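You operate a simulated robot arm through the tools that you are given. There is no shell and no other tool. Be economical: measure what you need, move in short steps, check, and stop when the job is done.

Carry out the task below with a simulated two-armed robot. There is one attempt and no reset: what you move stays moved.

Task
Hold the grey bin on the lower board of the grey table steady with one hand and put the yellow block in it with the other.
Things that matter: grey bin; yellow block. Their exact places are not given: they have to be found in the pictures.

It is judged by the outcome, as a careful person would: the job done as asked, and still so three seconds after it is handed in. It fails if anything else is knocked over, pushed out of place, dropped, spilled or broken.

Robot
Two 7-joint arms with two-finger parallel grippers on one trunk, on a base that drives. Base frame: it is fixed to the floor where the robot stands at the start and does not move with it; the origin is under the middle of the robot, x ahead of it, y to its left, z up; the surface under the hand at the start is at about z = 60. Readings come in cm, degrees, newtons and seconds.
The left shoulder is at the start at [11, 16.9, 137.8], the right one opposite. With the tool pointing down near the work surface each hand reaches from about 10 to 66 cm from the robot's upright axis, wherever it stands, measured 20 degrees to its own side. Places, roughly: grey bin [-175, -125, 50]; yellow block (4x6x3 cm) [70, -20, 60]. Payload 1.57 kg a hand.
Tool frame (each hand has its own): the origin (TCP) lies between the finger pads and is the grasp point; the fingertips stand 3 cm ahead of it; z points along the fingers, y is the line along which they close. Largest opening 8 cm; finger width 1.7, thickness 1.2; the body of the gripper, 4 by 8.2 cm, starts 8 cm behind the TCP.
Orientation is that of the tool frame in the base frame, as a unit quaternion [w, x, y, z]. With the fingers straight down and closing along the base's y, the tool's x points along the base's -x, its y along +y and its z along -z.

Tools
- The arms move only by the tool jog_arm. It takes "left_moves", "right_moves" or both (then of equal length, played together; a hand with none holds still); each is a list of rows, each an object (a shift or turn left out is 0, a gripper value left out holds the last) with "delta_pos": the shift along the tool's x, y, z in units of 25 mm (1.0 is 25 mm), a list of three; "rot": the turn, a rotation vector about the tool's x, y, z in units of 8 degrees (1.0 is 8 degrees), a list of three; "hand": the gripper command, from -1 (shut) to 1 (fully open), values between in proportion. In form: [{"delta_pos": [tx, ty, tz], "rot": [ax, ay, az], "hand": hand}, ...]. A call has 1 to 8 rows; each row shifts and turns the commanded pose from where the row before left it, along the tool's axes as they then stand. A call with a number of a shift or a turn outside -1 to 1 is refused whole. A row lasts 0.2 s, in which the tool goes at most 5 cm and 8.6 degrees; a call with a longer step from one row to the next is refused whole, and so is a gripper value outside its range. A pose out of reach is approached as far as the arm can. The call stops where the force on the tool passes 40 N (or 10 N more than at its start, if that is more) or the arm is blocked; 0.2 s more then pass. Each finger travels about 7.2 cm/s and halts on what it meets, pressing with about 28 N; the grip force reading is that of the motor and also rises with nothing between the fingers. The clock runs only during rows and for 0.2 s after the last one: add rows that do not move to give the fingers time. The reply holds the time, the measured pose of the TCP, the force on the tool along the base axes, the opening and the grip force, in the units named above and with some noise, with the torque about the TCP (base axes, N m) and any sound that the robot's microphone picked up.
- Cameras (640 x 400 px; columns grow to the right, rows downward): "scene" is now at [15.15, -0.26, 153.3]; the picture's right is [-0.12, -0.99, 0.00], its down [-0.90, 0.11, -0.43] and it looks along [0.43, -0.05, -0.90] (base axes); focal length 267 px, centre (320, 200). "left" rides on the left gripper at [7.2, 0.7, -12.2] in its tool frame; the picture's right is [-0.09, 1.00, 0.00], its down [-0.84, -0.08, -0.54] and it looks along [-0.54, -0.05, 0.84] (tool axes); focal length 238 px, centre (320, 200). "right" rides on the right gripper at [7.2, -0.7, -12.2] in its tool frame; the picture's right is [0.09, 1.00, 0.00], its down [-0.84, 0.08, -0.54] and it looks along [-0.54, 0.05, 0.84] (tool axes); focal length 238 px, centre (320, 200).
- grab_frame(camera): a new picture of that camera. The clock stands still meanwhile.
- raise_lower(by): slides the trunk up (or, below 0, down) by that many cm; the arms and the scene camera ride with it, the base frame stays. It gives what a move gives, with no picture.
- drive_base(legs): drives the robot by 1 to 6 legs, each [ahead, left, turn to the left] in cm, cm and degrees, along the robot's own axes; the way and the turn of a leg run together, so that a leg with both is an arc; at most 150 cm and 180 degrees a leg. The arms and the cameras ride along, it lands a little off, and it stops where it bumps. It gives what a move gives.
- pan_tilt(pan, tilt): turns the head with the scene camera to pan (to the left, within 86 degrees either way) and tilt (down, from -29 to 69), counted from straight ahead of the robot. It gives what a move gives.
- measure_at(camera, pixels): for up to 12 pixels [column, row] of the newest picture of that camera ("zoom" is the newest enlarged one), the place [x, y, z] in the base frame of the surface seen there, good to about 0.2 cm, but the place of the scene camera against the robot may be out by one fixed shift of up to 2.5 cm in any direction. The clock stands still meanwhile.
- inspect(camera, box): a new picture of the part [left, top, right, bottom] of that camera's present view, enlarged. The clock stands still meanwhile.
- close_job(): hands the job in; it is judged then, once.

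Work in short steps. Measure before you move; look again where a grasp or a placing could have gone wrong, and mend it. You have 80 turns and 58 pictures in all, those below and enlarged ones among them. Open the grippers and draw the arms clear of the work before you hand the job in, unless the task says otherwise; then end with one line.

The tools are called after "Emit:" as a command line: name --argument value ..., lists and objects as JSON in quotes. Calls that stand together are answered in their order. jog_arm: Moves the arms, as the interface text tells. Its arguments: {"type":"object","properties":{"left_moves":{"type":"array","items":{"type":"object","properties":{"delta_pos":{"type":"array","items":{"type":"number"}},"rot":{"type":"array","items":{"type":"number"}},"hand":{"type":"number"}}}},"right_moves":{"type":"array","items":{"type":"object","properties":{"delta_pos":{"type":"array","items":{"type":"number"}},"rot":{"type":"array","items":{"type":"number"}},"hand":{"type":"number"}}}}},"required":[]} The other tools are called the same way: raise_lower (by) slides the trunk up or down; drive_base (legs) drives the base; pan_tilt (pan, tilt) turns the head that bears the scene camera; grab_frame (camera) takes a picture; measure_at (camera, pixels) gives the place of the surface under pixels of a picture; inspect (camera, box) takes an enlarged picture of a part of a camera's view; close_job () hands the job in.

At the start:

```text
time_s: 0.0
left_tool_pos: [51.25, 3.11, 87.47]
left_tool_rot: [0.001, 0.001, 1.0, 0.001]
left_ft_force: [-0.4, 0.6, 0.6]
left_ft_torque: [-0.01, -0.01, -0.01]
left_opening: 8.01
left_gripper_force: 0.0
right_tool_pos: [42.64, -28.79, 86.18]
right_tool_rot: [0.0, 0.001, 1.0, 0.0]
right_ft_force: [0.0, 0.3, 0.0]
right_ft_torque: [0.02, -0.02, -0.01]
right_opening: 8.0
right_gripper_force: 0.0
trunk travel left (down, up): [-69.2, 19.8]
robot x, y, heading: [-0.16, 0.16, 0.1]
head pan, tilt: [-7.1, 64.5]
```

scene: 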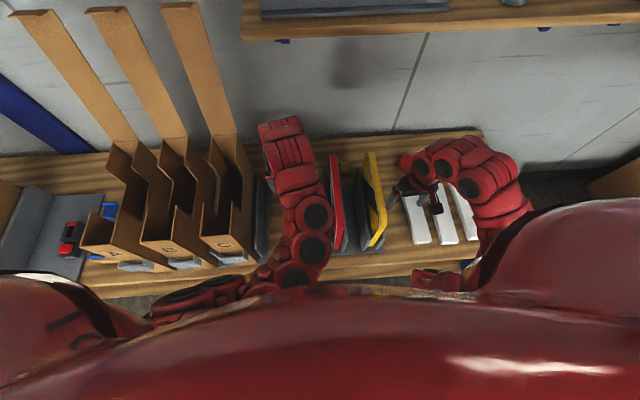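
right: 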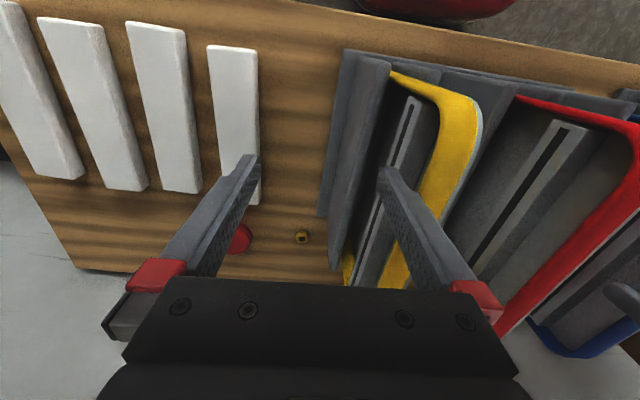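
left: 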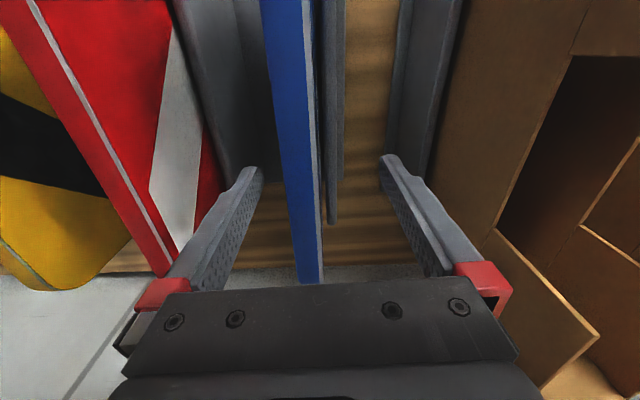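

The scene view shows the table with white bars and folders, but the block is not clear. I'll pan the head slightly to the right with less tilt to see the far part of the table near [70,-20,60].

Emit:
pan_tilt --pan -15 --tilt 45

Emit:
grab_frame --camera "scene"

Emit:
inspect --camera "right" --box '[200, 180, 400, 300]'

```text
time_s: 0.8
left_tool_pos: [51.4, 3.1, 87.48]
left_tool_rot: [0.0, 0.0, 1.0, 0.0]
left_ft_force: [0.8, 0.2, 1.0]
left_ft_torque: [0.0, 0.02, 0.02]
left_opening: 8.02
left_gripper_force: 0.2
right_tool_pos: [42.57, -28.86, 86.17]
right_tool_rot: [-0.001, 0.001, 1.0, 0.001]
right_ft_force: [-0.3, -0.4, -0.9]
right_ft_torque: [0.01, -0.02, -0.03]
right_opening: 8.0
right_gripper_force: 0.1
trunk travel left (down, up): [-69.2, 19.8]
robot x, y, heading: [0.14, 0.07, 0.2]
head pan, tilt: [-15.0, 45.0]
```

```text
54 pictures are left
```

scene: 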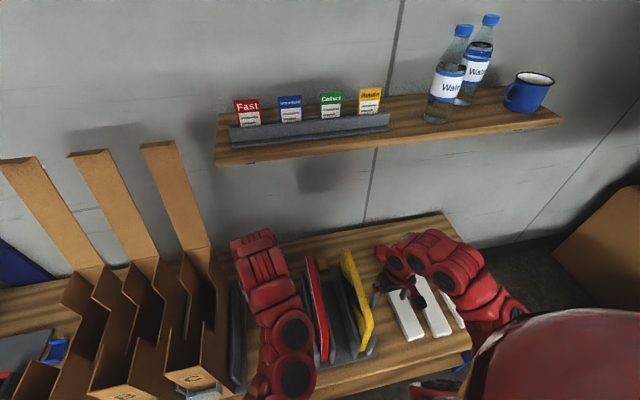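

```text
3.20 times, centred on (300, 240) of right
```

zoom: 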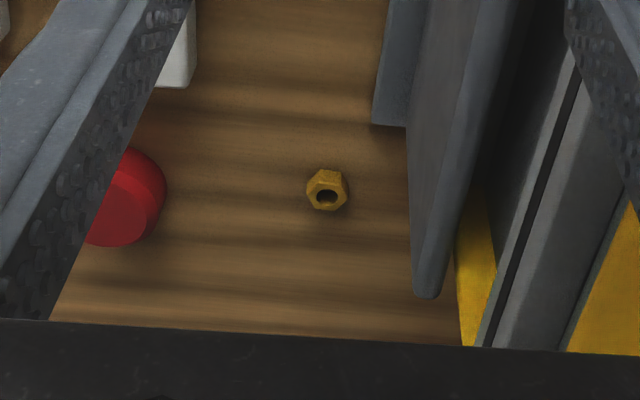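

The yellow block isn't visible yet: at (327,190) in the zoom there's only a hex nut. I'll measure some table points to learn the layout and where the hidden area is.

Emit:
measure_at --camera "scene" --pixels '[[440, 225], [400, 320], [440, 320], [355, 270], [365, 340], [455, 355], [300, 240], [455, 250], [380, 235], [390, 110], [540, 125]]'

Emit:
measure_at --camera "right" --pixels '[[301, 237], [240, 240], [80, 160], [325, 215], [345, 60], [90, 250], [435, 80], [350, 290], [150, 10]]'

```text
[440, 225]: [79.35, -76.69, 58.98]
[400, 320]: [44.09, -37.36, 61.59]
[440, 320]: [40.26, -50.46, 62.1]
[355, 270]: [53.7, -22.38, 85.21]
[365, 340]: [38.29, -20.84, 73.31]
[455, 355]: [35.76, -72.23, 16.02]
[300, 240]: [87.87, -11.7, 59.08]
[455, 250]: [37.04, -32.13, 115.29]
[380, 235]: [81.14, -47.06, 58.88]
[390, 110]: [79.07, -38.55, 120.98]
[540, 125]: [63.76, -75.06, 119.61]
```

```text
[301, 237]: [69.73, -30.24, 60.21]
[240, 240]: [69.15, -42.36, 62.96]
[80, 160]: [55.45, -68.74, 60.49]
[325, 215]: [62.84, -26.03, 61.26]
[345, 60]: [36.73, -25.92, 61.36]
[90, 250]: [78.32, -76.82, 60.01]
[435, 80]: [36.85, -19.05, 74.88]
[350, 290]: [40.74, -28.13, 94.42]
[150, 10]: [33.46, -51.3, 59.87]
```

The area around [70,-20,60] is just behind the binders (tops at z≈85). I'll lift the right hand 12 cm, shift it 8 cm left, and look down with its camera.

Emit:
jog_arm --right_moves '[{"delta_pos": [0, 0, -1]}, {"delta_pos": [0, 0, -1]}, {"delta_pos": [0, 0, -1]}, {"delta_pos": [0, 0, -1]}, {"delta_pos": [0, 0.8, -0.8]}, {"delta_pos": [0, 1, 0]}, {"delta_pos": [0, 1, 0]}, {}]'

Emit:
grab_frame --camera "right"

Emit:
grab_frame --camera "scene"

```text
time_s: 2.6
left_tool_pos: [51.29, 3.18, 87.46]
left_tool_rot: [0.0, -0.001, 1.0, 0.0]
left_ft_force: [-0.7, 0.2, 0.0]
left_ft_torque: [0.01, 0.02, -0.02]
left_opening: 8.0
left_gripper_force: 0.0
right_tool_pos: [41.04, -21.13, 92.1]
right_tool_rot: [0.006, 0.011, 1.0, 0.011]
right_ft_force: [0.1, -0.1, -0.1]
right_ft_torque: [0.01, -0.01, 0.01]
right_opening: 8.01
right_gripper_force: 0.0
right hand out of reach, approached as far as the arm can: row 2, 3, 4, 5, 6, 7
trunk travel left (down, up): [-69.2, 19.8]
robot x, y, heading: [0.1, -0.04, 0.1]
head pan, tilt: [-15.0, 45.0]
```

```text
52 pictures are left
```

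right: 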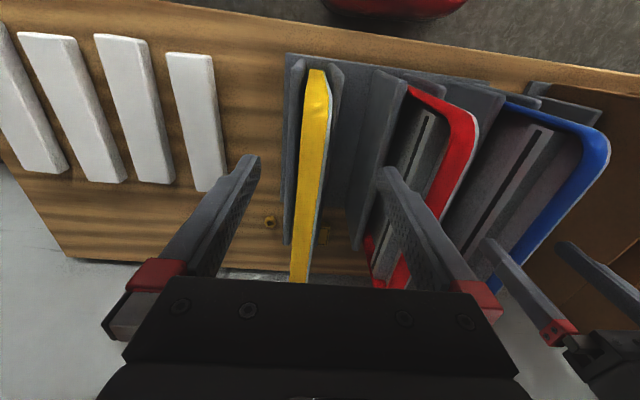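

```text
51 pictures are left
```

scene: 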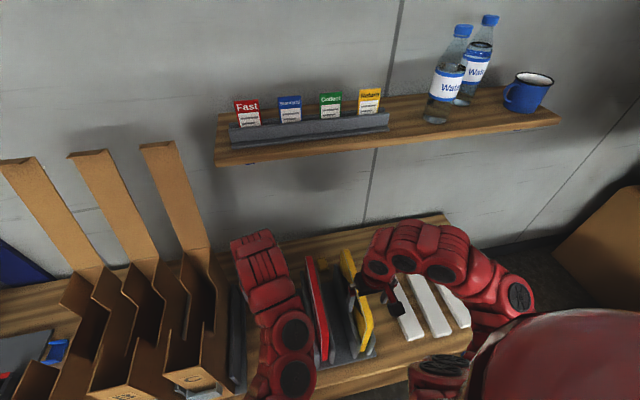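

There's a yellow corner at about (325,235) between the yellow folder and the red binder, behind the holder. I'll enlarge and measure it.

Emit:
inspect --camera "right" --box '[240, 180, 400, 280]'

Emit:
measure_at --camera "right" --pixels '[[325, 230], [325, 240], [323, 237], [340, 240], [300, 280], [316, 75], [415, 92], [540, 110], [350, 245], [288, 240], [270, 222]]'

```text
4.00 times, centred on (320, 230) of right
```

zoom: 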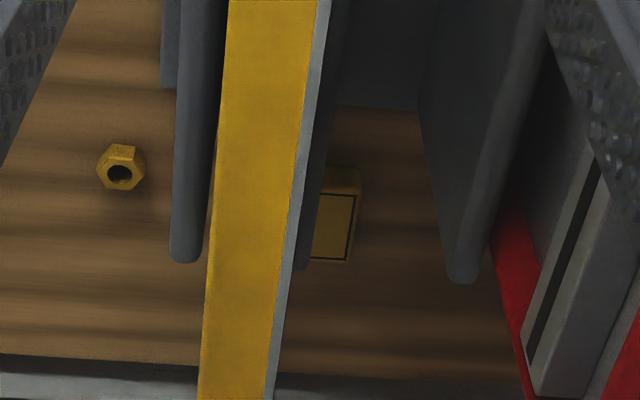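

```text
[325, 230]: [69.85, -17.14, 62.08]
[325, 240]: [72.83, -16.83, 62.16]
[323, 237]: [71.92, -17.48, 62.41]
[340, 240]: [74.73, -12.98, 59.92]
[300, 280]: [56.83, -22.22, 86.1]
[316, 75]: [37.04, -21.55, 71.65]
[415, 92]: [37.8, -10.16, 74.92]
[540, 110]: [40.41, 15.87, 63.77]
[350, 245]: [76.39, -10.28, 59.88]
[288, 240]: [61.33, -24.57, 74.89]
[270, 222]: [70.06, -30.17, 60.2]
```

The block is at about [71,-18], top z≈62.4, just left-behind of the yellow folder. I'll zoom the scene view to find where the binders end in x, and the shelf edge.

Emit:
inspect --camera "scene" --box '[220, 200, 460, 350]'

Emit:
measure_at --camera "scene" --pixels '[[344, 250], [349, 262], [370, 300], [308, 258], [311, 262], [320, 300], [325, 265], [330, 242], [375, 148], [300, 158], [380, 120], [400, 280]]'

```text
2.67 times, centred on (340, 275) of scene
```

zoom: 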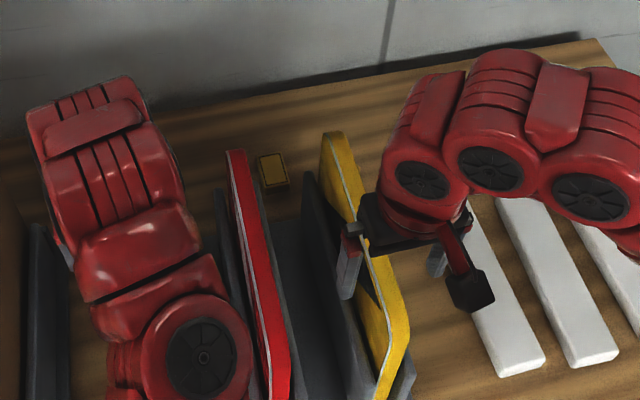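

```text
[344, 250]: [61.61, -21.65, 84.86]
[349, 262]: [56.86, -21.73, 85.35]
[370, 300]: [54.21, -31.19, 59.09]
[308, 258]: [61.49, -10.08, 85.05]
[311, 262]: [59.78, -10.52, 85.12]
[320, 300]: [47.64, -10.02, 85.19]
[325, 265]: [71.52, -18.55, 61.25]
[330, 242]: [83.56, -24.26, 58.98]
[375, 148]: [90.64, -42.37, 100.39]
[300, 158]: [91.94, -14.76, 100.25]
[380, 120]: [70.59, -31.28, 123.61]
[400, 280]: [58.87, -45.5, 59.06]
```

The block shows clearly at zoom (272,170); the binders end at x≈62.5, so the hand can come down behind them. I'll measure its corners, then raise the trunk 8 cm to clear the binders.

Emit:
measure_at --camera "zoom" --pixels '[[262, 159], [281, 155], [286, 179], [267, 184], [276, 190], [274, 170], [335, 135], [240, 153], [150, 190], [300, 150]]'

Emit:
measure_at --camera "scene" --pixels '[[218, 155], [360, 143], [560, 120], [430, 130], [120, 270], [190, 260], [155, 260]]'

Emit:
raise_lower --by 8

```text
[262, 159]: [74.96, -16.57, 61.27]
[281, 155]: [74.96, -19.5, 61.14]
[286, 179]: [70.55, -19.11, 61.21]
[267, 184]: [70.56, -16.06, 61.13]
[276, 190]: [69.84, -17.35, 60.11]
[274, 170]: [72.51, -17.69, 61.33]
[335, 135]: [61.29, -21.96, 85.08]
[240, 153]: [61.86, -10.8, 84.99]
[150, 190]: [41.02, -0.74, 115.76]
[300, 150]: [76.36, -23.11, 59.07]
```

```text
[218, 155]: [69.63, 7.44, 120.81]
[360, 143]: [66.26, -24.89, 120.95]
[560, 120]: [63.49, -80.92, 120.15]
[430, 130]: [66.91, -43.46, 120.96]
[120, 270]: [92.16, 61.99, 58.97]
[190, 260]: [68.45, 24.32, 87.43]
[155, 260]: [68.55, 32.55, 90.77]
```

```text
time_s: 3.8
left_tool_pos: [51.37, 3.23, 95.54]
left_tool_rot: [-0.001, 0.0, 1.0, 0.0]
left_ft_force: [-0.4, 0.4, -0.4]
left_ft_torque: [0.0, 0.02, 0.0]
left_opening: 7.98
left_gripper_force: 0.0
right_tool_pos: [41.12, -21.15, 100.07]
right_tool_rot: [0.006, 0.01, 1.0, 0.011]
right_ft_force: [-1.1, -0.3, -0.5]
right_ft_torque: [0.04, 0.02, 0.01]
right_opening: 8.02
right_gripper_force: 0.1
trunk travel left (down, up): [-77.2, 11.8]
robot x, y, heading: [-0.18, 0.12, 0.2]
head pan, tilt: [-15.0, 45.0]
```

The shelf edge is at x≈65, z≈120, so I must go in low and around the right of the binders. Now I retract the left hand 17 cm and shift the right hand 20 cm right.

Emit:
jog_arm --left_moves '[{"delta_pos": [1, 0, 0]}, {"delta_pos": [1, 0, 0]}, {"delta_pos": [1, 0, 0]}, {"delta_pos": [1, 0, 0]}, {"delta_pos": [1, 0, 0]}, {"delta_pos": [1, 0, 0]}, {"delta_pos": [0.8, 0, 0]}, {}]' --right_moves '[{"delta_pos": [0, -1, 0]}, {"delta_pos": [0, -1, 0]}, {"delta_pos": [0, -1, 0]}, {"delta_pos": [0, -1, 0]}, {"delta_pos": [0, -1, 0]}, {"delta_pos": [0, -1, 0]}, {"delta_pos": [0, -1, 0]}, {"delta_pos": [0, -1, 0]}]'

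Emit:
grab_frame --camera "scene"

```text
time_s: 5.6
left_tool_pos: [36.92, 3.04, 95.46]
left_tool_rot: [-0.001, 0.0, 1.0, 0.0]
left_ft_force: [-0.4, -0.3, -0.1]
left_ft_torque: [0.0, 0.0, 0.05]
left_opening: 8.0
left_gripper_force: 0.0
left hand out of reach, approached as far as the arm can: row 6, 7
right_tool_pos: [40.56, -27.77, 99.62]
right_tool_rot: [0.01, 0.01, 1.0, 0.012]
right_ft_force: [0.2, -0.4, 0.0]
right_ft_torque: [-0.01, 0.0, 0.0]
right_opening: 8.0
right_gripper_force: 0.0
right hand out of reach, approached as far as the arm can: row 2, 3, 4, 5, 6, 7, 8
trunk travel left (down, up): [-77.2, 11.8]
robot x, y, heading: [0.07, 0.25, -0.1]
head pan, tilt: [-15.0, 45.0]
```

```text
48 pictures are left
```

scene: 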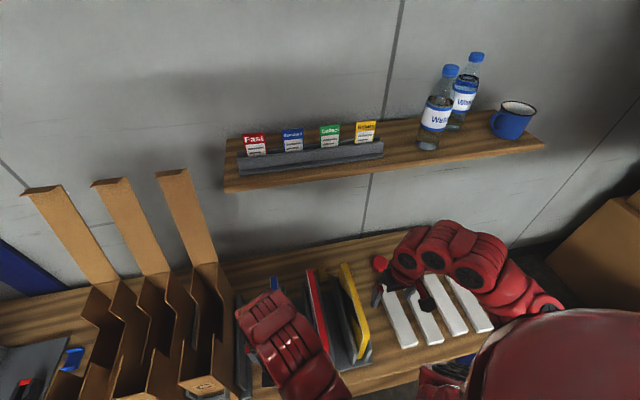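

The right hand is at its upper reach limit, so I'll lower it while moving right, over the white bars.

Emit:
jog_arm --right_moves '[{"delta_pos": [0, -1, 0.6]}, {"delta_pos": [0, -1, 0.6]}, {"delta_pos": [0, -1, 0.6]}, {"delta_pos": [0, -1, 0.6]}, {"delta_pos": [0, -1, 0.6]}, {"delta_pos": [0, -0.5, 0.6]}, {}]'

```text
time_s: 7.2
left_tool_pos: [37.11, 2.98, 95.49]
left_tool_rot: [0.0, 0.0, 1.0, -0.001]
left_ft_force: [0.0, 0.0, -0.5]
left_ft_torque: [-0.01, -0.03, 0.01]
left_opening: 7.99
left_gripper_force: 0.0
right_tool_pos: [40.58, -41.21, 90.17]
right_tool_rot: [0.006, 0.01, 1.0, 0.011]
right_ft_force: [0.1, -0.4, -0.3]
right_ft_torque: [-0.01, 0.02, 0.0]
right_opening: 8.01
right_gripper_force: 0.1
trunk travel left (down, up): [-77.2, 11.8]
robot x, y, heading: [-0.09, 0.53, 0.1]
head pan, tilt: [-15.0, 45.0]
```

Right hand is clear at y -41. I'll lower it to z≈76, then drive ahead 12 cm.

Emit:
jog_arm --right_moves '[{"delta_pos": [0, 0, 1]}, {"delta_pos": [0, 0, 1]}, {"delta_pos": [0, 0, 1]}, {"delta_pos": [0, 0, 1]}, {"delta_pos": [0, 0, 1]}, {"delta_pos": [0, 0, 0.6]}, {}]'

Emit:
drive_base --legs '[[12, 0, 0]]'

Emit:
grab_frame --camera "scene"

Emit:
grab_frame --camera "right"

```text
time_s: 8.8
left_tool_pos: [37.11, 2.98, 95.36]
left_tool_rot: [-0.001, 0.0, 1.0, 0.0]
left_ft_force: [0.3, -0.6, 0.0]
left_ft_torque: [0.02, -0.01, -0.02]
left_opening: 8.01
left_gripper_force: 0.0
right_tool_pos: [40.58, -40.95, 76.13]
right_tool_rot: [0.006, 0.009, 1.0, 0.011]
right_ft_force: [-0.1, -0.6, 0.3]
right_ft_torque: [-0.02, 0.02, -0.03]
right_opening: 8.0
right_gripper_force: 0.0
trunk travel left (down, up): [-77.2, 11.8]
robot x, y, heading: [0.22, 0.15, 0.2]
head pan, tilt: [-15.0, 45.0]
```

```text
time_s: 10.0
left_tool_pos: [45.32, 2.77, 95.25]
left_tool_rot: [-0.002, 0.008, 1.0, 0.001]
left_ft_force: [1.0, -0.3, 0.3]
left_ft_torque: [-0.01, 0.04, -0.01]
left_opening: 8.01
left_gripper_force: 0.0
right_tool_pos: [47.97, -41.27, 75.89]
right_tool_rot: [0.004, 0.018, 1.0, 0.01]
right_ft_force: [0.2, 0.3, 0.5]
right_ft_torque: [0.01, 0.04, -0.01]
right_opening: 8.0
right_gripper_force: 0.1
trunk travel left (down, up): [-77.2, 11.8]
robot x, y, heading: [7.91, -0.2, -1.1]
head pan, tilt: [-15.0, 45.0]
stopped in leg 1: the robot was blocked; the commanded pose is now the measured one
```

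```text
47 pictures are left
```

scene: 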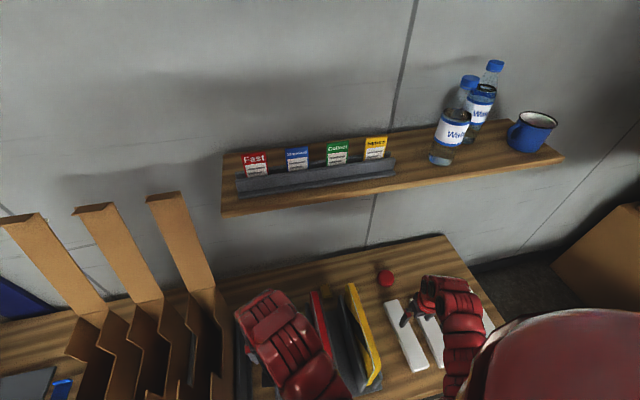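

```text
46 pictures are left
```

right: 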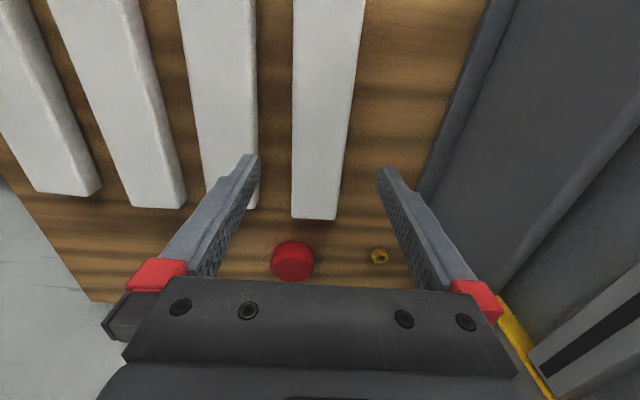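

The base bumped the table edge at 8 cm. I'll back off 1.5 cm and slide 20 cm right, so the right arm comes at the block from the right side, clear of the binders.

Emit:
drive_base --legs '[[-1.5, 0, 1], [0, -20, 0]]'

Emit:
raise_lower --by -8

```text
time_s: 11.9
left_tool_pos: [43.28, -16.96, 95.41]
left_tool_rot: [-0.001, 0.001, 1.0, 0.001]
left_ft_force: [0.3, -0.4, 0.9]
left_ft_torque: [0.03, 0.02, 0.02]
left_opening: 7.99
left_gripper_force: 0.0
right_tool_pos: [46.85, -60.94, 76.1]
right_tool_rot: [0.007, 0.011, 1.0, 0.011]
right_ft_force: [0.7, -0.3, -0.1]
right_ft_torque: [0.0, 0.0, 0.01]
right_opening: 7.99
right_gripper_force: 0.1
trunk travel left (down, up): [-77.2, 11.8]
robot x, y, heading: [6.54, -20.35, -0.2]
head pan, tilt: [-15.0, 45.0]
```

```text
time_s: 12.8
left_tool_pos: [43.38, -17.06, 89.14]
left_tool_rot: [0.002, 0.001, 1.0, -0.003]
left_ft_force: [-7.0, 2.5, 35.5]
left_ft_torque: [-1.44, 0.04, -0.15]
left_opening: 7.89
left_gripper_force: 0.1
right_tool_pos: [46.81, -60.88, 69.6]
right_tool_rot: [0.006, 0.01, 1.0, 0.011]
right_ft_force: [-0.5, -0.3, 0.2]
right_ft_torque: [0.02, 0.01, 0.01]
right_opening: 8.0
right_gripper_force: 0.1
trunk travel left (down, up): [-70.7, 18.3]
robot x, y, heading: [5.99, -19.56, -0.3]
head pan, tilt: [-15.0, 45.0]
stopped: the force on the tool passed its limit at 138 N (the readings are from after the stop); the commanded pose is now the measured one
```

I lowered the left hand onto the folder tops; that was a mistake. I'll raise straight back up and check the folders.

Emit:
raise_lower --by 4

Emit:
grab_frame --camera "left"

Emit:
grab_frame --camera "scene"

```text
time_s: 13.7
left_tool_pos: [43.48, -17.14, 93.12]
left_tool_rot: [0.0, 0.001, 1.0, -0.002]
left_ft_force: [-0.3, 0.3, 0.8]
left_ft_torque: [0.0, -0.02, -0.01]
left_opening: 8.0
left_gripper_force: 0.1
right_tool_pos: [46.96, -61.0, 73.51]
right_tool_rot: [0.006, 0.011, 1.0, 0.011]
right_ft_force: [-1.4, 0.5, 0.8]
right_ft_torque: [0.01, 0.02, -0.01]
right_opening: 7.99
right_gripper_force: 0.2
trunk travel left (down, up): [-74.7, 14.3]
robot x, y, heading: [6.28, -20.15, 0.3]
head pan, tilt: [-15.0, 45.0]
```

```text
45 pictures are left
```

left: 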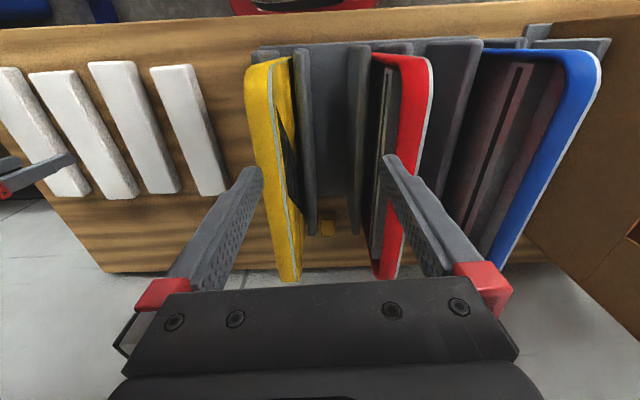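

```text
44 pictures are left
```

scene: 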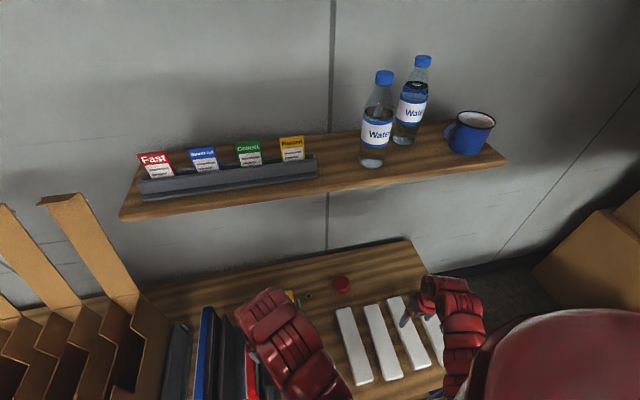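

Folders look intact and upright. I'll measure the block from the left camera (327,227), then drive back 22 cm to tuck the left hand low and close to the body, so the trunk can go down.

Emit:
measure_at --camera "left" --pixels '[[323, 223], [332, 223], [322, 233], [333, 233], [290, 280], [385, 278], [270, 65], [400, 60], [590, 60], [180, 70]]'

Emit:
drive_base --legs '[[-22, 0, 0]]'

```text
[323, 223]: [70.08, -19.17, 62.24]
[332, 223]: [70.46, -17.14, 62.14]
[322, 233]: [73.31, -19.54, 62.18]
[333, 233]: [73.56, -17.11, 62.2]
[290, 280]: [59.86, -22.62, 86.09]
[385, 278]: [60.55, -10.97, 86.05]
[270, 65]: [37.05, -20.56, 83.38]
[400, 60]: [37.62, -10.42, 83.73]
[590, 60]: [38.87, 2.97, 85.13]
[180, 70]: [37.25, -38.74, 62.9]
```

```text
time_s: 15.3
left_tool_pos: [21.98, -17.09, 93.12]
left_tool_rot: [0.0, 0.0, 1.0, -0.003]
left_ft_force: [-0.7, -0.9, -0.4]
left_ft_torque: [-0.03, -0.03, -0.01]
left_opening: 8.02
left_gripper_force: 0.0
right_tool_pos: [25.48, -60.92, 73.62]
right_tool_rot: [0.006, 0.01, 1.0, 0.01]
right_ft_force: [1.0, 0.5, -0.5]
right_ft_torque: [0.03, 0.01, -0.02]
right_opening: 8.02
right_gripper_force: 0.1
trunk travel left (down, up): [-74.7, 14.3]
robot x, y, heading: [-15.29, -19.73, 0.1]
head pan, tilt: [-15.0, 45.0]
```

Block centre ≈ (72.3,-18.2), top z≈62.3. Now I tuck the left hand: down, back, and to its left, in free space ahead of the robot.

Emit:
jog_arm --left_moves '[{"delta_pos": [0, 0.6, 1]}, {"delta_pos": [0.4, 0.7, 1]}, {"delta_pos": [1, 0.7, 1]}, {"delta_pos": [1, 0.7, 1]}, {"delta_pos": [1, 0.7, 1]}, {"delta_pos": [1, 0.7, 0]}, {"delta_pos": [1, 0.7, 0]}, {"delta_pos": [1, 0.6, 0]}]'

```text
time_s: 17.1
left_tool_pos: [10.6, -4.93, 74.86]
left_tool_rot: [-0.001, 0.001, 1.0, -0.004]
left_ft_force: [0.5, 0.3, -0.7]
left_ft_torque: [-0.01, -0.01, 0.01]
left_opening: 8.0
left_gripper_force: 0.2
left hand out of reach, approached as far as the arm can: row 2, 3, 4, 5, 6, 7, 8
right_tool_pos: [25.34, -60.94, 73.57]
right_tool_rot: [0.006, 0.01, 1.0, 0.01]
right_ft_force: [0.8, 0.5, 0.0]
right_ft_torque: [0.0, -0.05, 0.03]
right_opening: 8.01
right_gripper_force: 0.1
trunk travel left (down, up): [-74.7, 14.3]
robot x, y, heading: [-15.32, -19.83, 0.3]
head pan, tilt: [-15.0, 45.0]
```

Left hand is at local (26,15). It needs to come further in, so I go lower and back more.

Emit:
jog_arm --left_moves '[{"delta_pos": [0, 0, 1]}, {"delta_pos": [0.5, 0, 1]}, {"delta_pos": [1, 0, 1]}, {"delta_pos": [1, 0.4, 1]}, {"delta_pos": [1, 0.5, 0]}, {"delta_pos": [0.5, 0.5, 0]}, {}]'

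```text
time_s: 18.9
left_tool_pos: [11.5, -1.58, 66.84]
left_tool_rot: [0.099, -0.085, 0.991, -0.04]
left_ft_force: [0.4, 0.4, -0.4]
left_ft_torque: [-0.04, 0.03, 0.0]
left_opening: 8.0
left_gripper_force: 0.0
right_tool_pos: [25.64, -60.87, 73.26]
right_tool_rot: [0.006, 0.009, 1.0, 0.01]
right_ft_force: [-0.1, 0.1, 0.6]
right_ft_torque: [-0.01, 0.01, 0.04]
right_opening: 8.01
right_gripper_force: 0.0
trunk travel left (down, up): [-74.7, 14.3]
robot x, y, heading: [-15.12, -20.1, -0.2]
head pan, tilt: [-15.0, 45.0]
stopped in row 7 (left hand): the arm was blocked; the commanded pose is now the measured one
```

The left arm is blocked near the body; going sideways is easier. I'll undo the tilt by lifting a bit and swing it out to its left.

Emit:
jog_arm --left_moves '[{"delta_pos": [0, 0.5, -1]}, {"delta_pos": [0, 1, -1]}, {"delta_pos": [0, 1, 0]}, {"delta_pos": [0, 1, 0]}, {"delta_pos": [0, 1, 0]}, {"delta_pos": [0, 1, 0]}, {"delta_pos": [0, 1, 0]}, {"delta_pos": [0, 1, 0]}]'

Emit:
pan_tilt --pan 15 --tilt 50

Emit:
grab_frame --camera "scene"

```text
time_s: 20.7
left_tool_pos: [7.26, 16.96, 70.24]
left_tool_rot: [0.094, -0.083, 0.991, -0.042]
left_ft_force: [0.4, -0.1, 0.4]
left_ft_torque: [0.0, 0.0, 0.01]
left_opening: 8.01
left_gripper_force: 0.1
right_tool_pos: [25.48, -60.76, 73.63]
right_tool_rot: [0.006, 0.009, 1.0, 0.011]
right_ft_force: [0.2, 1.0, -0.6]
right_ft_torque: [-0.02, -0.03, -0.01]
right_opening: 8.0
right_gripper_force: 0.0
trunk travel left (down, up): [-74.7, 14.3]
robot x, y, heading: [-15.15, -19.46, -0.1]
head pan, tilt: [-15.0, 45.0]
```

```text
time_s: 21.7
left_tool_pos: [7.29, 16.98, 70.22]
left_tool_rot: [0.096, -0.082, 0.991, -0.041]
left_ft_force: [-0.1, 0.6, -0.1]
left_ft_torque: [0.02, -0.01, -0.01]
left_opening: 7.97
left_gripper_force: 0.0
right_tool_pos: [25.46, -60.79, 73.53]
right_tool_rot: [0.006, 0.009, 1.0, 0.01]
right_ft_force: [-1.3, -0.9, -0.4]
right_ft_torque: [0.0, -0.02, -0.02]
right_opening: 7.98
right_gripper_force: 0.0
trunk travel left (down, up): [-74.7, 14.3]
robot x, y, heading: [-15.21, -19.56, 0.2]
head pan, tilt: [15.0, 50.0]
```

```text
43 pictures are left
```

scene: 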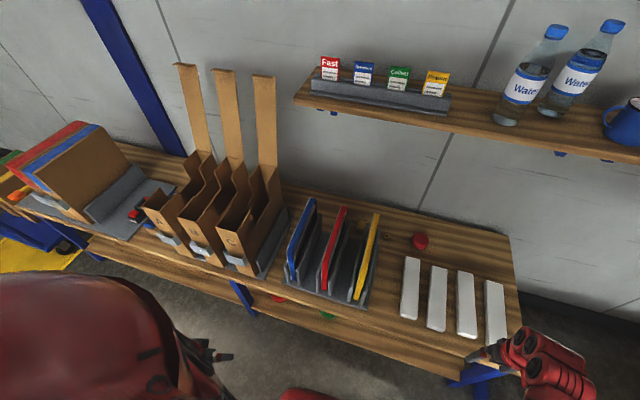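

Clear view now: all items stand as before, left arm tucked at left. I'll pull the left hand back a bit more and check the table/box front edges.

Emit:
jog_arm --left_moves '[{"delta_pos": [1, 0.5, 0]}, {"delta_pos": [1, 0.5, 0]}, {"delta_pos": [1, 0.5, 0]}, {"delta_pos": [1, 0, 0]}, {}]'

Emit:
measure_at --camera "scene" --pixels '[[240, 276], [190, 255], [340, 303], [450, 350], [280, 300], [230, 255], [375, 220], [340, 210], [485, 350]]'

```text
time_s: 22.9
left_tool_pos: [-3.08, 19.04, 67.92]
left_tool_rot: [0.096, -0.082, 0.991, -0.042]
left_ft_force: [1.4, 0.2, -0.1]
left_ft_torque: [0.0, 0.01, 0.01]
left_opening: 8.03
left_gripper_force: 0.0
right_tool_pos: [25.44, -60.8, 73.66]
right_tool_rot: [0.006, 0.009, 1.0, 0.01]
right_ft_force: [0.5, -0.1, -0.5]
right_ft_torque: [-0.01, 0.0, 0.02]
right_opening: 8.02
right_gripper_force: 0.1
trunk travel left (down, up): [-74.7, 14.3]
robot x, y, heading: [-15.04, -20.2, 0.0]
head pan, tilt: [15.0, 50.0]
```

```text
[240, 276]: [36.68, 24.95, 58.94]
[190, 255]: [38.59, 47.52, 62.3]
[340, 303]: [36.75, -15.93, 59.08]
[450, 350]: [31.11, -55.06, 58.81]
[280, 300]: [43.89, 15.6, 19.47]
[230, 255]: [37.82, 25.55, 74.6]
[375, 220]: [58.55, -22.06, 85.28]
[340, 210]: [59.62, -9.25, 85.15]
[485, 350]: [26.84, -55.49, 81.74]
```

Table edge is at x≈31–37. I'll raise the right hand 15 cm, drop the trunk 15 cm, and drive forward again.

Emit:
jog_arm --right_moves '[{"delta_pos": [0, 0, -1]}, {"delta_pos": [0, 0, -1]}, {"delta_pos": [0, 0, -1]}, {"delta_pos": [0, 0, -1]}, {"delta_pos": [0, 0, -1]}, {"delta_pos": [0, 0, -1]}, {}]'

Emit:
raise_lower --by -15

Emit:
drive_base --legs '[[20, 0, 0]]'

```text
time_s: 24.5
left_tool_pos: [-3.17, 18.98, 68.14]
left_tool_rot: [0.096, -0.081, 0.991, -0.04]
left_ft_force: [-0.1, 0.8, 0.3]
left_ft_torque: [0.03, -0.04, 0.01]
left_opening: 8.01
left_gripper_force: 0.0
right_tool_pos: [25.4, -61.21, 88.67]
right_tool_rot: [0.005, 0.009, 1.0, 0.01]
right_ft_force: [0.3, -0.1, 0.6]
right_ft_torque: [-0.03, -0.03, -0.03]
right_opening: 8.0
right_gripper_force: 0.0
trunk travel left (down, up): [-74.7, 14.3]
robot x, y, heading: [-15.22, -19.76, -0.1]
head pan, tilt: [15.0, 50.0]
```

```text
time_s: 26.2
left_tool_pos: [-3.13, 18.95, 53.1]
left_tool_rot: [0.095, -0.082, 0.991, -0.041]
left_ft_force: [-0.7, -0.3, -0.3]
left_ft_torque: [-0.02, 0.02, 0.0]
left_opening: 8.02
left_gripper_force: 0.0
right_tool_pos: [25.36, -61.25, 73.67]
right_tool_rot: [0.007, 0.01, 1.0, 0.01]
right_ft_force: [0.0, 0.4, -0.4]
right_ft_torque: [-0.01, 0.01, -0.02]
right_opening: 8.0
right_gripper_force: 0.0
trunk travel left (down, up): [-59.7, 29.3]
robot x, y, heading: [-15.29, -19.96, 0.1]
head pan, tilt: [15.0, 50.0]
```

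```text
time_s: 27.8
left_tool_pos: [16.67, 19.17, 53.08]
left_tool_rot: [0.095, -0.081, 0.991, -0.04]
left_ft_force: [-0.6, 0.1, -0.2]
left_ft_torque: [0.0, 0.0, -0.02]
left_opening: 7.99
left_gripper_force: 0.1
right_tool_pos: [45.19, -61.26, 73.52]
right_tool_rot: [0.005, 0.009, 1.0, 0.01]
right_ft_force: [0.0, 0.8, -0.7]
right_ft_torque: [0.04, -0.01, 0.02]
right_opening: 8.0
right_gripper_force: 0.0
trunk travel left (down, up): [-59.7, 29.3]
robot x, y, heading: [4.58, -19.78, 0.0]
head pan, tilt: [15.0, 50.0]
```

Now I move the right hand forward over the bars at z≈73 toward the area behind the binders.

Emit:
jog_arm --right_moves '[{"delta_pos": [-1, 0.6, 0]}, {"delta_pos": [-1, 0.6, 0]}, {"delta_pos": [-1, 0.6, 0]}, {"delta_pos": [-1, 0.6, 0]}, {"delta_pos": [-1, 0.6, 0]}, {"delta_pos": [-1, 0.6, 0]}, {"delta_pos": [-1, 0.6, 0]}, {"delta_pos": [-1, 0.6, 0]}]'

Emit:
jog_arm --right_moves '[{"delta_pos": [-1, 0, 0]}, {"delta_pos": [-1, 0.4, 0]}, {"delta_pos": [-0.9, 0.6, 0]}, {}]'

Emit:
grab_frame --camera "scene"

Emit:
grab_frame --camera "right"

```text
time_s: 29.6
left_tool_pos: [16.68, 19.1, 53.04]
left_tool_rot: [0.095, -0.082, 0.991, -0.042]
left_ft_force: [0.0, 0.2, -0.4]
left_ft_torque: [-0.01, 0.05, 0.02]
left_opening: 8.01
left_gripper_force: 0.1
right_tool_pos: [65.59, -49.45, 74.07]
right_tool_rot: [0.007, 0.009, 1.0, 0.011]
right_ft_force: [-0.6, -0.4, -0.8]
right_ft_torque: [-0.02, 0.03, -0.02]
right_opening: 8.0
right_gripper_force: 0.0
trunk travel left (down, up): [-59.7, 29.3]
robot x, y, heading: [4.79, -19.8, 0.3]
head pan, tilt: [15.0, 50.0]
```

```text
time_s: 30.6
left_tool_pos: [16.64, 19.07, 52.97]
left_tool_rot: [0.095, -0.082, 0.991, -0.04]
left_ft_force: [0.3, -0.3, -0.2]
left_ft_torque: [0.01, -0.01, 0.01]
left_opening: 8.01
left_gripper_force: 0.1
right_tool_pos: [72.54, -47.2, 74.21]
right_tool_rot: [0.006, 0.01, 1.0, 0.01]
right_ft_force: [-0.1, -0.5, 0.7]
right_ft_torque: [0.01, 0.0, 0.0]
right_opening: 7.95
right_gripper_force: 0.1
trunk travel left (down, up): [-59.7, 29.3]
robot x, y, heading: [4.37, -20.34, -0.2]
head pan, tilt: [15.0, 50.0]
```

```text
42 pictures are left
```

scene: 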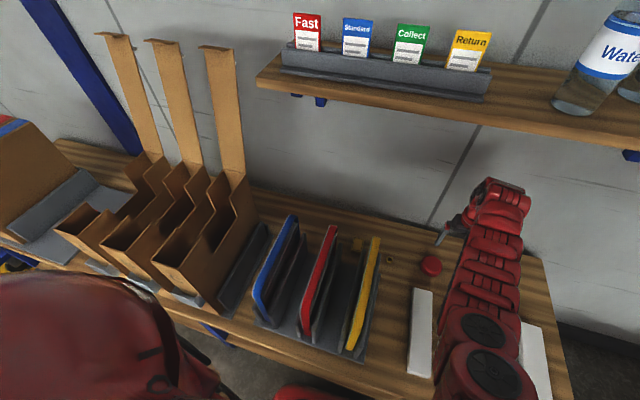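

```text
41 pictures are left
```

right: 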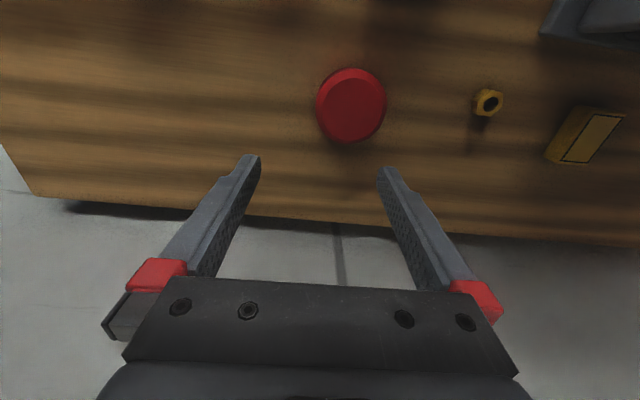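

The block is visible in the right camera at (585,135). I'll measure it, along with the forearm height near the binders.

Emit:
measure_at --camera "right" --pixels '[[580, 108], [623, 113], [596, 162], [548, 160], [562, 158], [592, 137], [488, 102], [350, 105], [560, 35]]'

Emit:
measure_at --camera "scene" --pixels '[[500, 195], [490, 225], [485, 260], [475, 295], [480, 340], [465, 265], [450, 230], [375, 240], [350, 345]]'

```text
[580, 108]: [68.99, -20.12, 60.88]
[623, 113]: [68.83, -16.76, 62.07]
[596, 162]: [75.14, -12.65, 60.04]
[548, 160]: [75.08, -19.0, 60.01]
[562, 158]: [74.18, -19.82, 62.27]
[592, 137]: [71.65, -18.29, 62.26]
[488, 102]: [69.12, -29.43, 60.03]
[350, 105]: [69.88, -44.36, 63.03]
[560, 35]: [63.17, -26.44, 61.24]
```

```text
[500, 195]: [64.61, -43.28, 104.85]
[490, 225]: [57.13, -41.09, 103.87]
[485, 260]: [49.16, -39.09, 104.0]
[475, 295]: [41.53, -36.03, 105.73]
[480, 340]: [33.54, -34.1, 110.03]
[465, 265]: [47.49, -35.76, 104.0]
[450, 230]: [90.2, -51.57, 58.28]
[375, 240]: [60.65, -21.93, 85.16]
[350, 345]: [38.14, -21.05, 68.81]
```

Lowering vertically behind the binders would bring the forearm over the yellow folder. Instead I'll use a tilted approach from the right with fingers closing along x. First I shift the base 10 cm right and turn the hand -88° about its z, in the free area.

Emit:
drive_base --legs '[[0, -10, 0], [1, 0, 0]]'

Emit:
jog_arm --right_moves '[{"delta_pos": [0, 0, -0.6], "rot": [0, 0, -1]}, {"delta_pos": [0, 0, -0.6], "rot": [0, 0, -1]}, {"rot": [0, 0, -1]}, {"rot": [0, 0, -1]}, {"rot": [0, 0, -1]}, {"rot": [0, 0, -1]}, {"rot": [0, 0, -1]}, {"rot": [0, 0, -1]}]'

```text
time_s: 32.1
left_tool_pos: [17.64, 8.98, 53.0]
left_tool_rot: [0.095, -0.081, 0.991, -0.042]
left_ft_force: [-0.2, 0.2, 0.0]
left_ft_torque: [0.03, 0.01, 0.0]
left_opening: 8.0
left_gripper_force: 0.0
right_tool_pos: [73.53, -57.2, 74.26]
right_tool_rot: [0.007, 0.01, 1.0, 0.01]
right_ft_force: [0.0, 0.0, -0.6]
right_ft_torque: [0.01, -0.01, 0.01]
right_opening: 8.02
right_gripper_force: 0.2
trunk travel left (down, up): [-59.7, 29.3]
robot x, y, heading: [5.79, -29.89, -0.2]
head pan, tilt: [15.0, 50.0]
```

```text
time_s: 33.9
left_tool_pos: [17.64, 9.04, 53.03]
left_tool_rot: [0.095, -0.081, 0.991, -0.04]
left_ft_force: [0.2, 0.6, 0.4]
left_ft_torque: [-0.03, 0.0, -0.02]
left_opening: 8.0
left_gripper_force: 0.1
right_tool_pos: [73.43, -57.38, 77.24]
right_tool_rot: [0.011, -0.522, 0.853, 0.005]
right_ft_force: [-0.1, 0.3, 1.0]
right_ft_torque: [0.01, 0.01, -0.02]
right_opening: 8.0
right_gripper_force: 0.1
trunk travel left (down, up): [-59.7, 29.3]
robot x, y, heading: [5.53, -29.97, -0.1]
head pan, tilt: [15.0, 50.0]
```

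Yaw direction is right (tool x now heading toward -y). I finish the yaw (27.5° more) and tilt 32° about tool y so the fingers point left-down.

Emit:
jog_arm --right_moves '[{"rot": [0, 0, -1]}, {"rot": [0, 0, -1]}, {"rot": [0, 0, -1]}, {"rot": [0, 0, -0.44]}, {"rot": [0, -1, 0]}, {"rot": [0, -1, 0]}, {"rot": [0, -1, 0]}, {"rot": [0, -1, 0]}]'

Emit:
grab_frame --camera "scene"

Emit:
grab_frame --camera "right"

```text
time_s: 35.7
left_tool_pos: [17.63, 8.93, 53.05]
left_tool_rot: [0.095, -0.081, 0.991, -0.041]
left_ft_force: [0.0, 0.6, -0.3]
left_ft_torque: [0.01, -0.01, 0.02]
left_opening: 8.03
left_gripper_force: 0.0
right_tool_pos: [70.32, -58.07, 77.63]
right_tool_rot: [-0.207, 0.682, -0.673, -0.199]
right_ft_force: [-0.7, -0.1, -0.3]
right_ft_torque: [-0.01, -0.04, -0.02]
right_opening: 8.0
right_gripper_force: 0.1
right hand out of reach, approached as far as the arm can: row 7, 8
trunk travel left (down, up): [-59.7, 29.3]
robot x, y, heading: [5.7, -29.88, -0.1]
head pan, tilt: [15.0, 50.0]
```

```text
40 pictures are left
```

scene: 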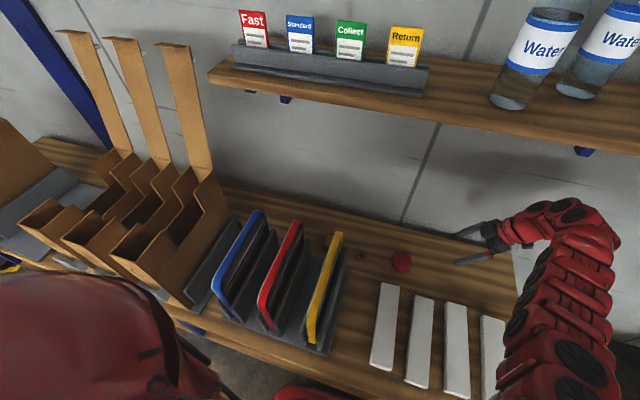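

```text
39 pictures are left
```

right: 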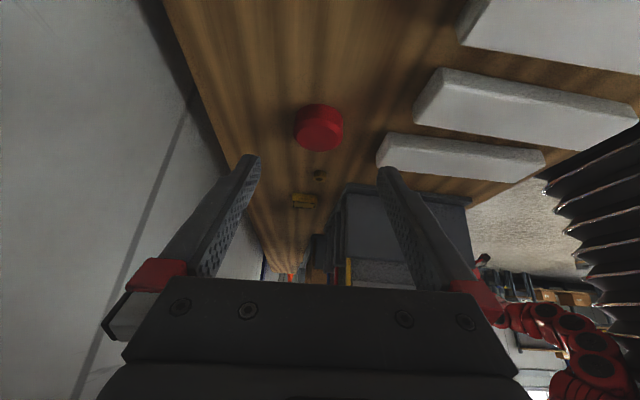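

The hand pose is as planned with the forearm well clear of the folders; the block lies ahead at (303,200). I move 23.6 cm along +y at constant height, correcting x by +1.9.

Emit:
jog_arm --right_moves '[{"delta_pos": [-0.98, -0.095, 0.65]}, {"delta_pos": [-0.98, -0.095, 0.65]}, {"delta_pos": [-0.98, -0.095, 0.65]}, {"delta_pos": [-0.98, -0.095, 0.65]}, {"delta_pos": [-0.98, -0.095, 0.65]}, {"delta_pos": [-0.98, -0.095, 0.65]}, {"delta_pos": [-0.98, -0.095, 0.65]}, {"delta_pos": [-0.98, -0.095, 0.65]}]'

Emit:
grab_frame --camera "right"

Emit:
grab_frame --camera "scene"

```text
time_s: 37.5
left_tool_pos: [17.68, 9.02, 53.02]
left_tool_rot: [0.095, -0.081, 0.991, -0.041]
left_ft_force: [0.8, -0.9, 0.1]
left_ft_torque: [0.02, 0.0, 0.03]
left_opening: 8.0
left_gripper_force: 0.1
right_tool_pos: [72.22, -34.06, 77.51]
right_tool_rot: [-0.206, 0.681, -0.675, -0.198]
right_ft_force: [-0.1, 0.5, 0.2]
right_ft_torque: [0.02, 0.01, -0.01]
right_opening: 7.98
right_gripper_force: 0.1
trunk travel left (down, up): [-59.7, 29.3]
robot x, y, heading: [5.42, -29.98, -0.4]
head pan, tilt: [15.0, 50.0]
```

```text
38 pictures are left
```

right: 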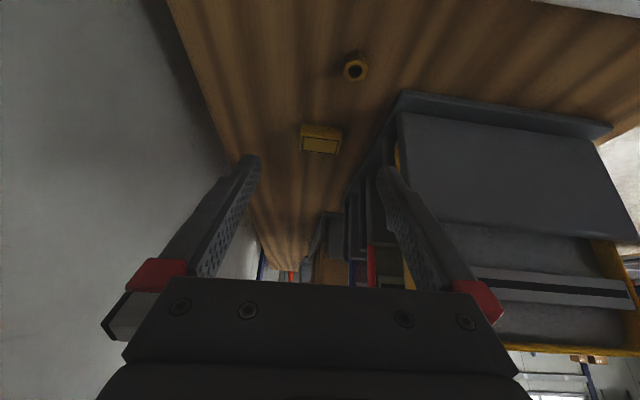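

```text
37 pictures are left
```

scene: 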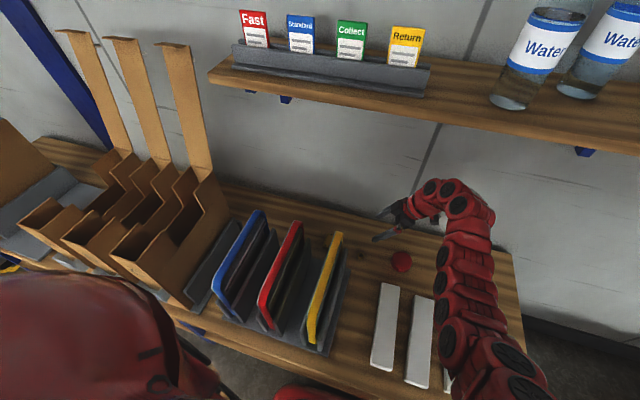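

Clear approach; block at (321,140). I measure its faces precisely for the final descent.

Emit:
inspect --camera "right" --box '[270, 100, 370, 163]'

Emit:
measure_at --camera "right" --pixels '[[303, 130], [340, 132], [303, 137], [338, 140], [304, 150], [337, 153], [321, 145], [321, 128], [345, 150], [298, 150]]'

```text
6.35 times, centred on (320, 132) of right
```

zoom: 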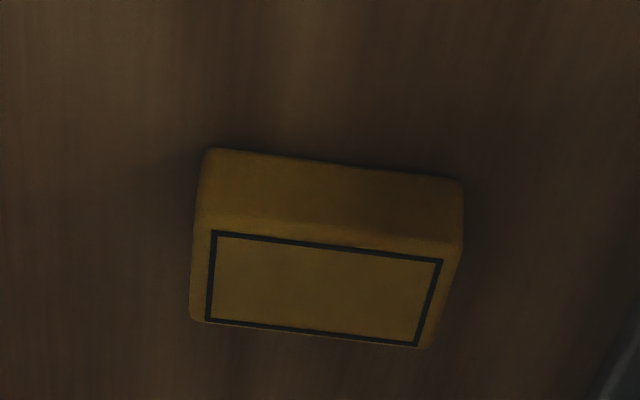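

```text
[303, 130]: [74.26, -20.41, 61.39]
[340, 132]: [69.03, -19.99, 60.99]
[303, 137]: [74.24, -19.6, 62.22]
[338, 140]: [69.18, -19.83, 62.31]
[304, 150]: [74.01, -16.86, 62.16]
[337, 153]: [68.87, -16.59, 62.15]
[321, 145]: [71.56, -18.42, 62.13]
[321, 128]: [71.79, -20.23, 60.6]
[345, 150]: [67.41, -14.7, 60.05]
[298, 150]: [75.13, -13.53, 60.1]
```

Block spans x 68.7–74.6, y −20.3…−16.4, top 62.2. I go along the line to the grasp pose [71.65,-19.3,63.4], stopping at three quarters to check.

Emit:
jog_arm --right_moves '[{"delta_pos": [-0.23, 0.03, 1.0], "hand": 1}, {"delta_pos": [-0.23, 0.03, 1.0]}, {"delta_pos": [-0.23, 0.03, 1.0]}, {"delta_pos": [-0.23, 0.03, 1.0]}, {"delta_pos": [-0.23, 0.03, 1.0]}, {"delta_pos": [-0.23, 0.03, 1.0]}, {}]'

Emit:
grab_frame --camera "right"

Emit:
grab_frame --camera "scene"

```text
time_s: 39.1
left_tool_pos: [17.61, 9.08, 53.04]
left_tool_rot: [0.095, -0.082, 0.991, -0.04]
left_ft_force: [0.5, -0.1, -0.3]
left_ft_torque: [0.0, -0.01, -0.01]
left_opening: 7.99
left_gripper_force: 0.1
right_tool_pos: [71.55, -24.29, 67.74]
right_tool_rot: [-0.206, 0.68, -0.675, -0.198]
right_ft_force: [-0.6, -0.3, 0.0]
right_ft_torque: [0.02, -0.01, -0.02]
right_opening: 8.03
right_gripper_force: 0.0
right hand out of reach, approached as far as the arm can: row 6
trunk travel left (down, up): [-59.7, 29.3]
robot x, y, heading: [5.72, -30.04, 0.0]
head pan, tilt: [15.0, 50.0]
```

```text
35 pictures are left
```

right: 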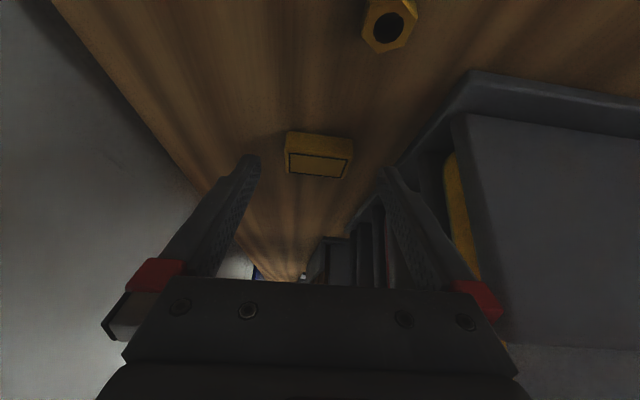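

```text
34 pictures are left
```

scene: 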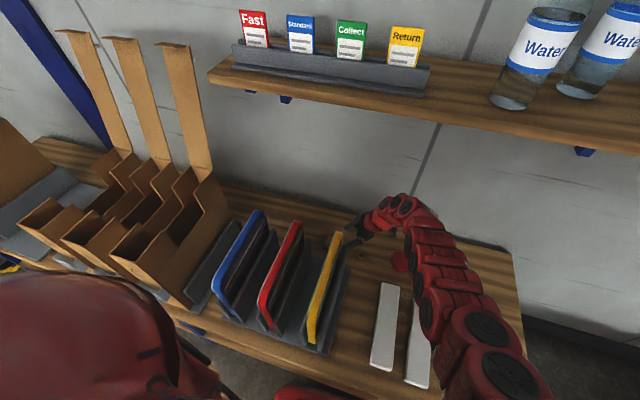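

Reach limit reached at row 6. Lowering the trunk 4 cm brings the hand down and gives more reach; fingers remain astride of the block's ends.

Emit:
raise_lower --by -4

Emit:
jog_arm --right_moves '[{"delta_pos": [-0.5, 0, 0.33]}, {"delta_pos": [-0.5, 0, 0.33]}, {"delta_pos": [-0.5, 0, 0.33]}, {}]'

Emit:
grab_frame --camera "right"

```text
time_s: 39.9
left_tool_pos: [17.71, 9.15, 48.96]
left_tool_rot: [0.095, -0.082, 0.991, -0.041]
left_ft_force: [0.3, -0.1, -0.1]
left_ft_torque: [-0.01, -0.01, 0.01]
left_opening: 7.99
left_gripper_force: 0.2
right_tool_pos: [71.56, -24.33, 63.8]
right_tool_rot: [-0.206, 0.681, -0.675, -0.198]
right_ft_force: [-0.5, 0.0, 0.6]
right_ft_torque: [0.02, -0.01, 0.03]
right_opening: 8.01
right_gripper_force: 0.1
trunk travel left (down, up): [-55.7, 33.3]
robot x, y, heading: [5.71, -29.82, 0.2]
head pan, tilt: [15.0, 50.0]
```

```text
time_s: 40.9
left_tool_pos: [17.77, 9.01, 48.99]
left_tool_rot: [0.095, -0.081, 0.991, -0.04]
left_ft_force: [0.0, 1.2, 0.5]
left_ft_torque: [-0.01, -0.02, -0.02]
left_opening: 8.0
left_gripper_force: 0.0
right_tool_pos: [71.05, -20.44, 63.91]
right_tool_rot: [-0.206, 0.681, -0.674, -0.198]
right_ft_force: [-0.2, -0.6, 0.4]
right_ft_torque: [-0.02, 0.01, 0.03]
right_opening: 7.99
right_gripper_force: 0.0
right hand out of reach, approached as far as the arm can: row 2, 3
trunk travel left (down, up): [-55.7, 33.3]
robot x, y, heading: [5.57, -29.64, -0.1]
head pan, tilt: [15.0, 50.0]
```

```text
33 pictures are left
```

right: 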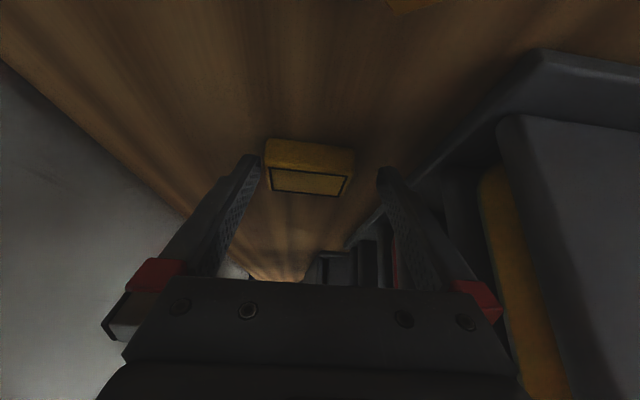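

The hand is at [71.05,-20.4,63.9], slightly short. A small base move (0.6 ahead, 0.9 left) centres it on the block.

Emit:
drive_base --legs '[[0.6, 0.9, 0]]'

Emit:
raise_lower --by -0.5

Emit:
grab_frame --camera "right"

```text
time_s: 41.7
left_tool_pos: [18.14, 9.94, 48.92]
left_tool_rot: [0.094, -0.08, 0.991, -0.042]
left_ft_force: [0.1, 0.7, 0.0]
left_ft_torque: [0.04, -0.01, -0.01]
left_opening: 7.98
left_gripper_force: 0.1
right_tool_pos: [71.47, -19.79, 63.91]
right_tool_rot: [-0.206, 0.679, -0.676, -0.198]
right_ft_force: [0.0, 1.0, 0.4]
right_ft_torque: [-0.02, 0.01, -0.01]
right_opening: 7.99
right_gripper_force: 0.0
trunk travel left (down, up): [-55.7, 33.3]
robot x, y, heading: [5.85, -28.98, -0.1]
head pan, tilt: [15.0, 50.0]
```

```text
time_s: 42.2
left_tool_pos: [18.02, 9.86, 48.49]
left_tool_rot: [0.095, -0.08, 0.991, -0.041]
left_ft_force: [1.0, 0.4, 0.8]
left_ft_torque: [0.01, -0.03, -0.01]
left_opening: 8.0
left_gripper_force: 0.0
right_tool_pos: [71.37, -19.8, 63.25]
right_tool_rot: [-0.206, 0.68, -0.675, -0.198]
right_ft_force: [0.3, 0.3, -0.1]
right_ft_torque: [-0.01, -0.06, -0.02]
right_opening: 8.0
right_gripper_force: 0.1
trunk travel left (down, up): [-55.2, 33.8]
robot x, y, heading: [6.14, -29.33, 0.2]
head pan, tilt: [15.0, 50.0]
```

```text
32 pictures are left
```

right: 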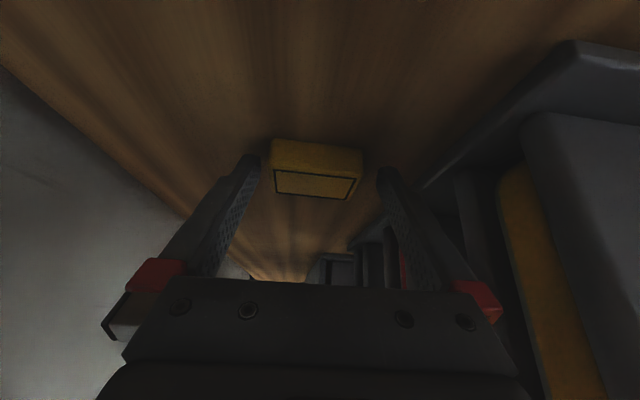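

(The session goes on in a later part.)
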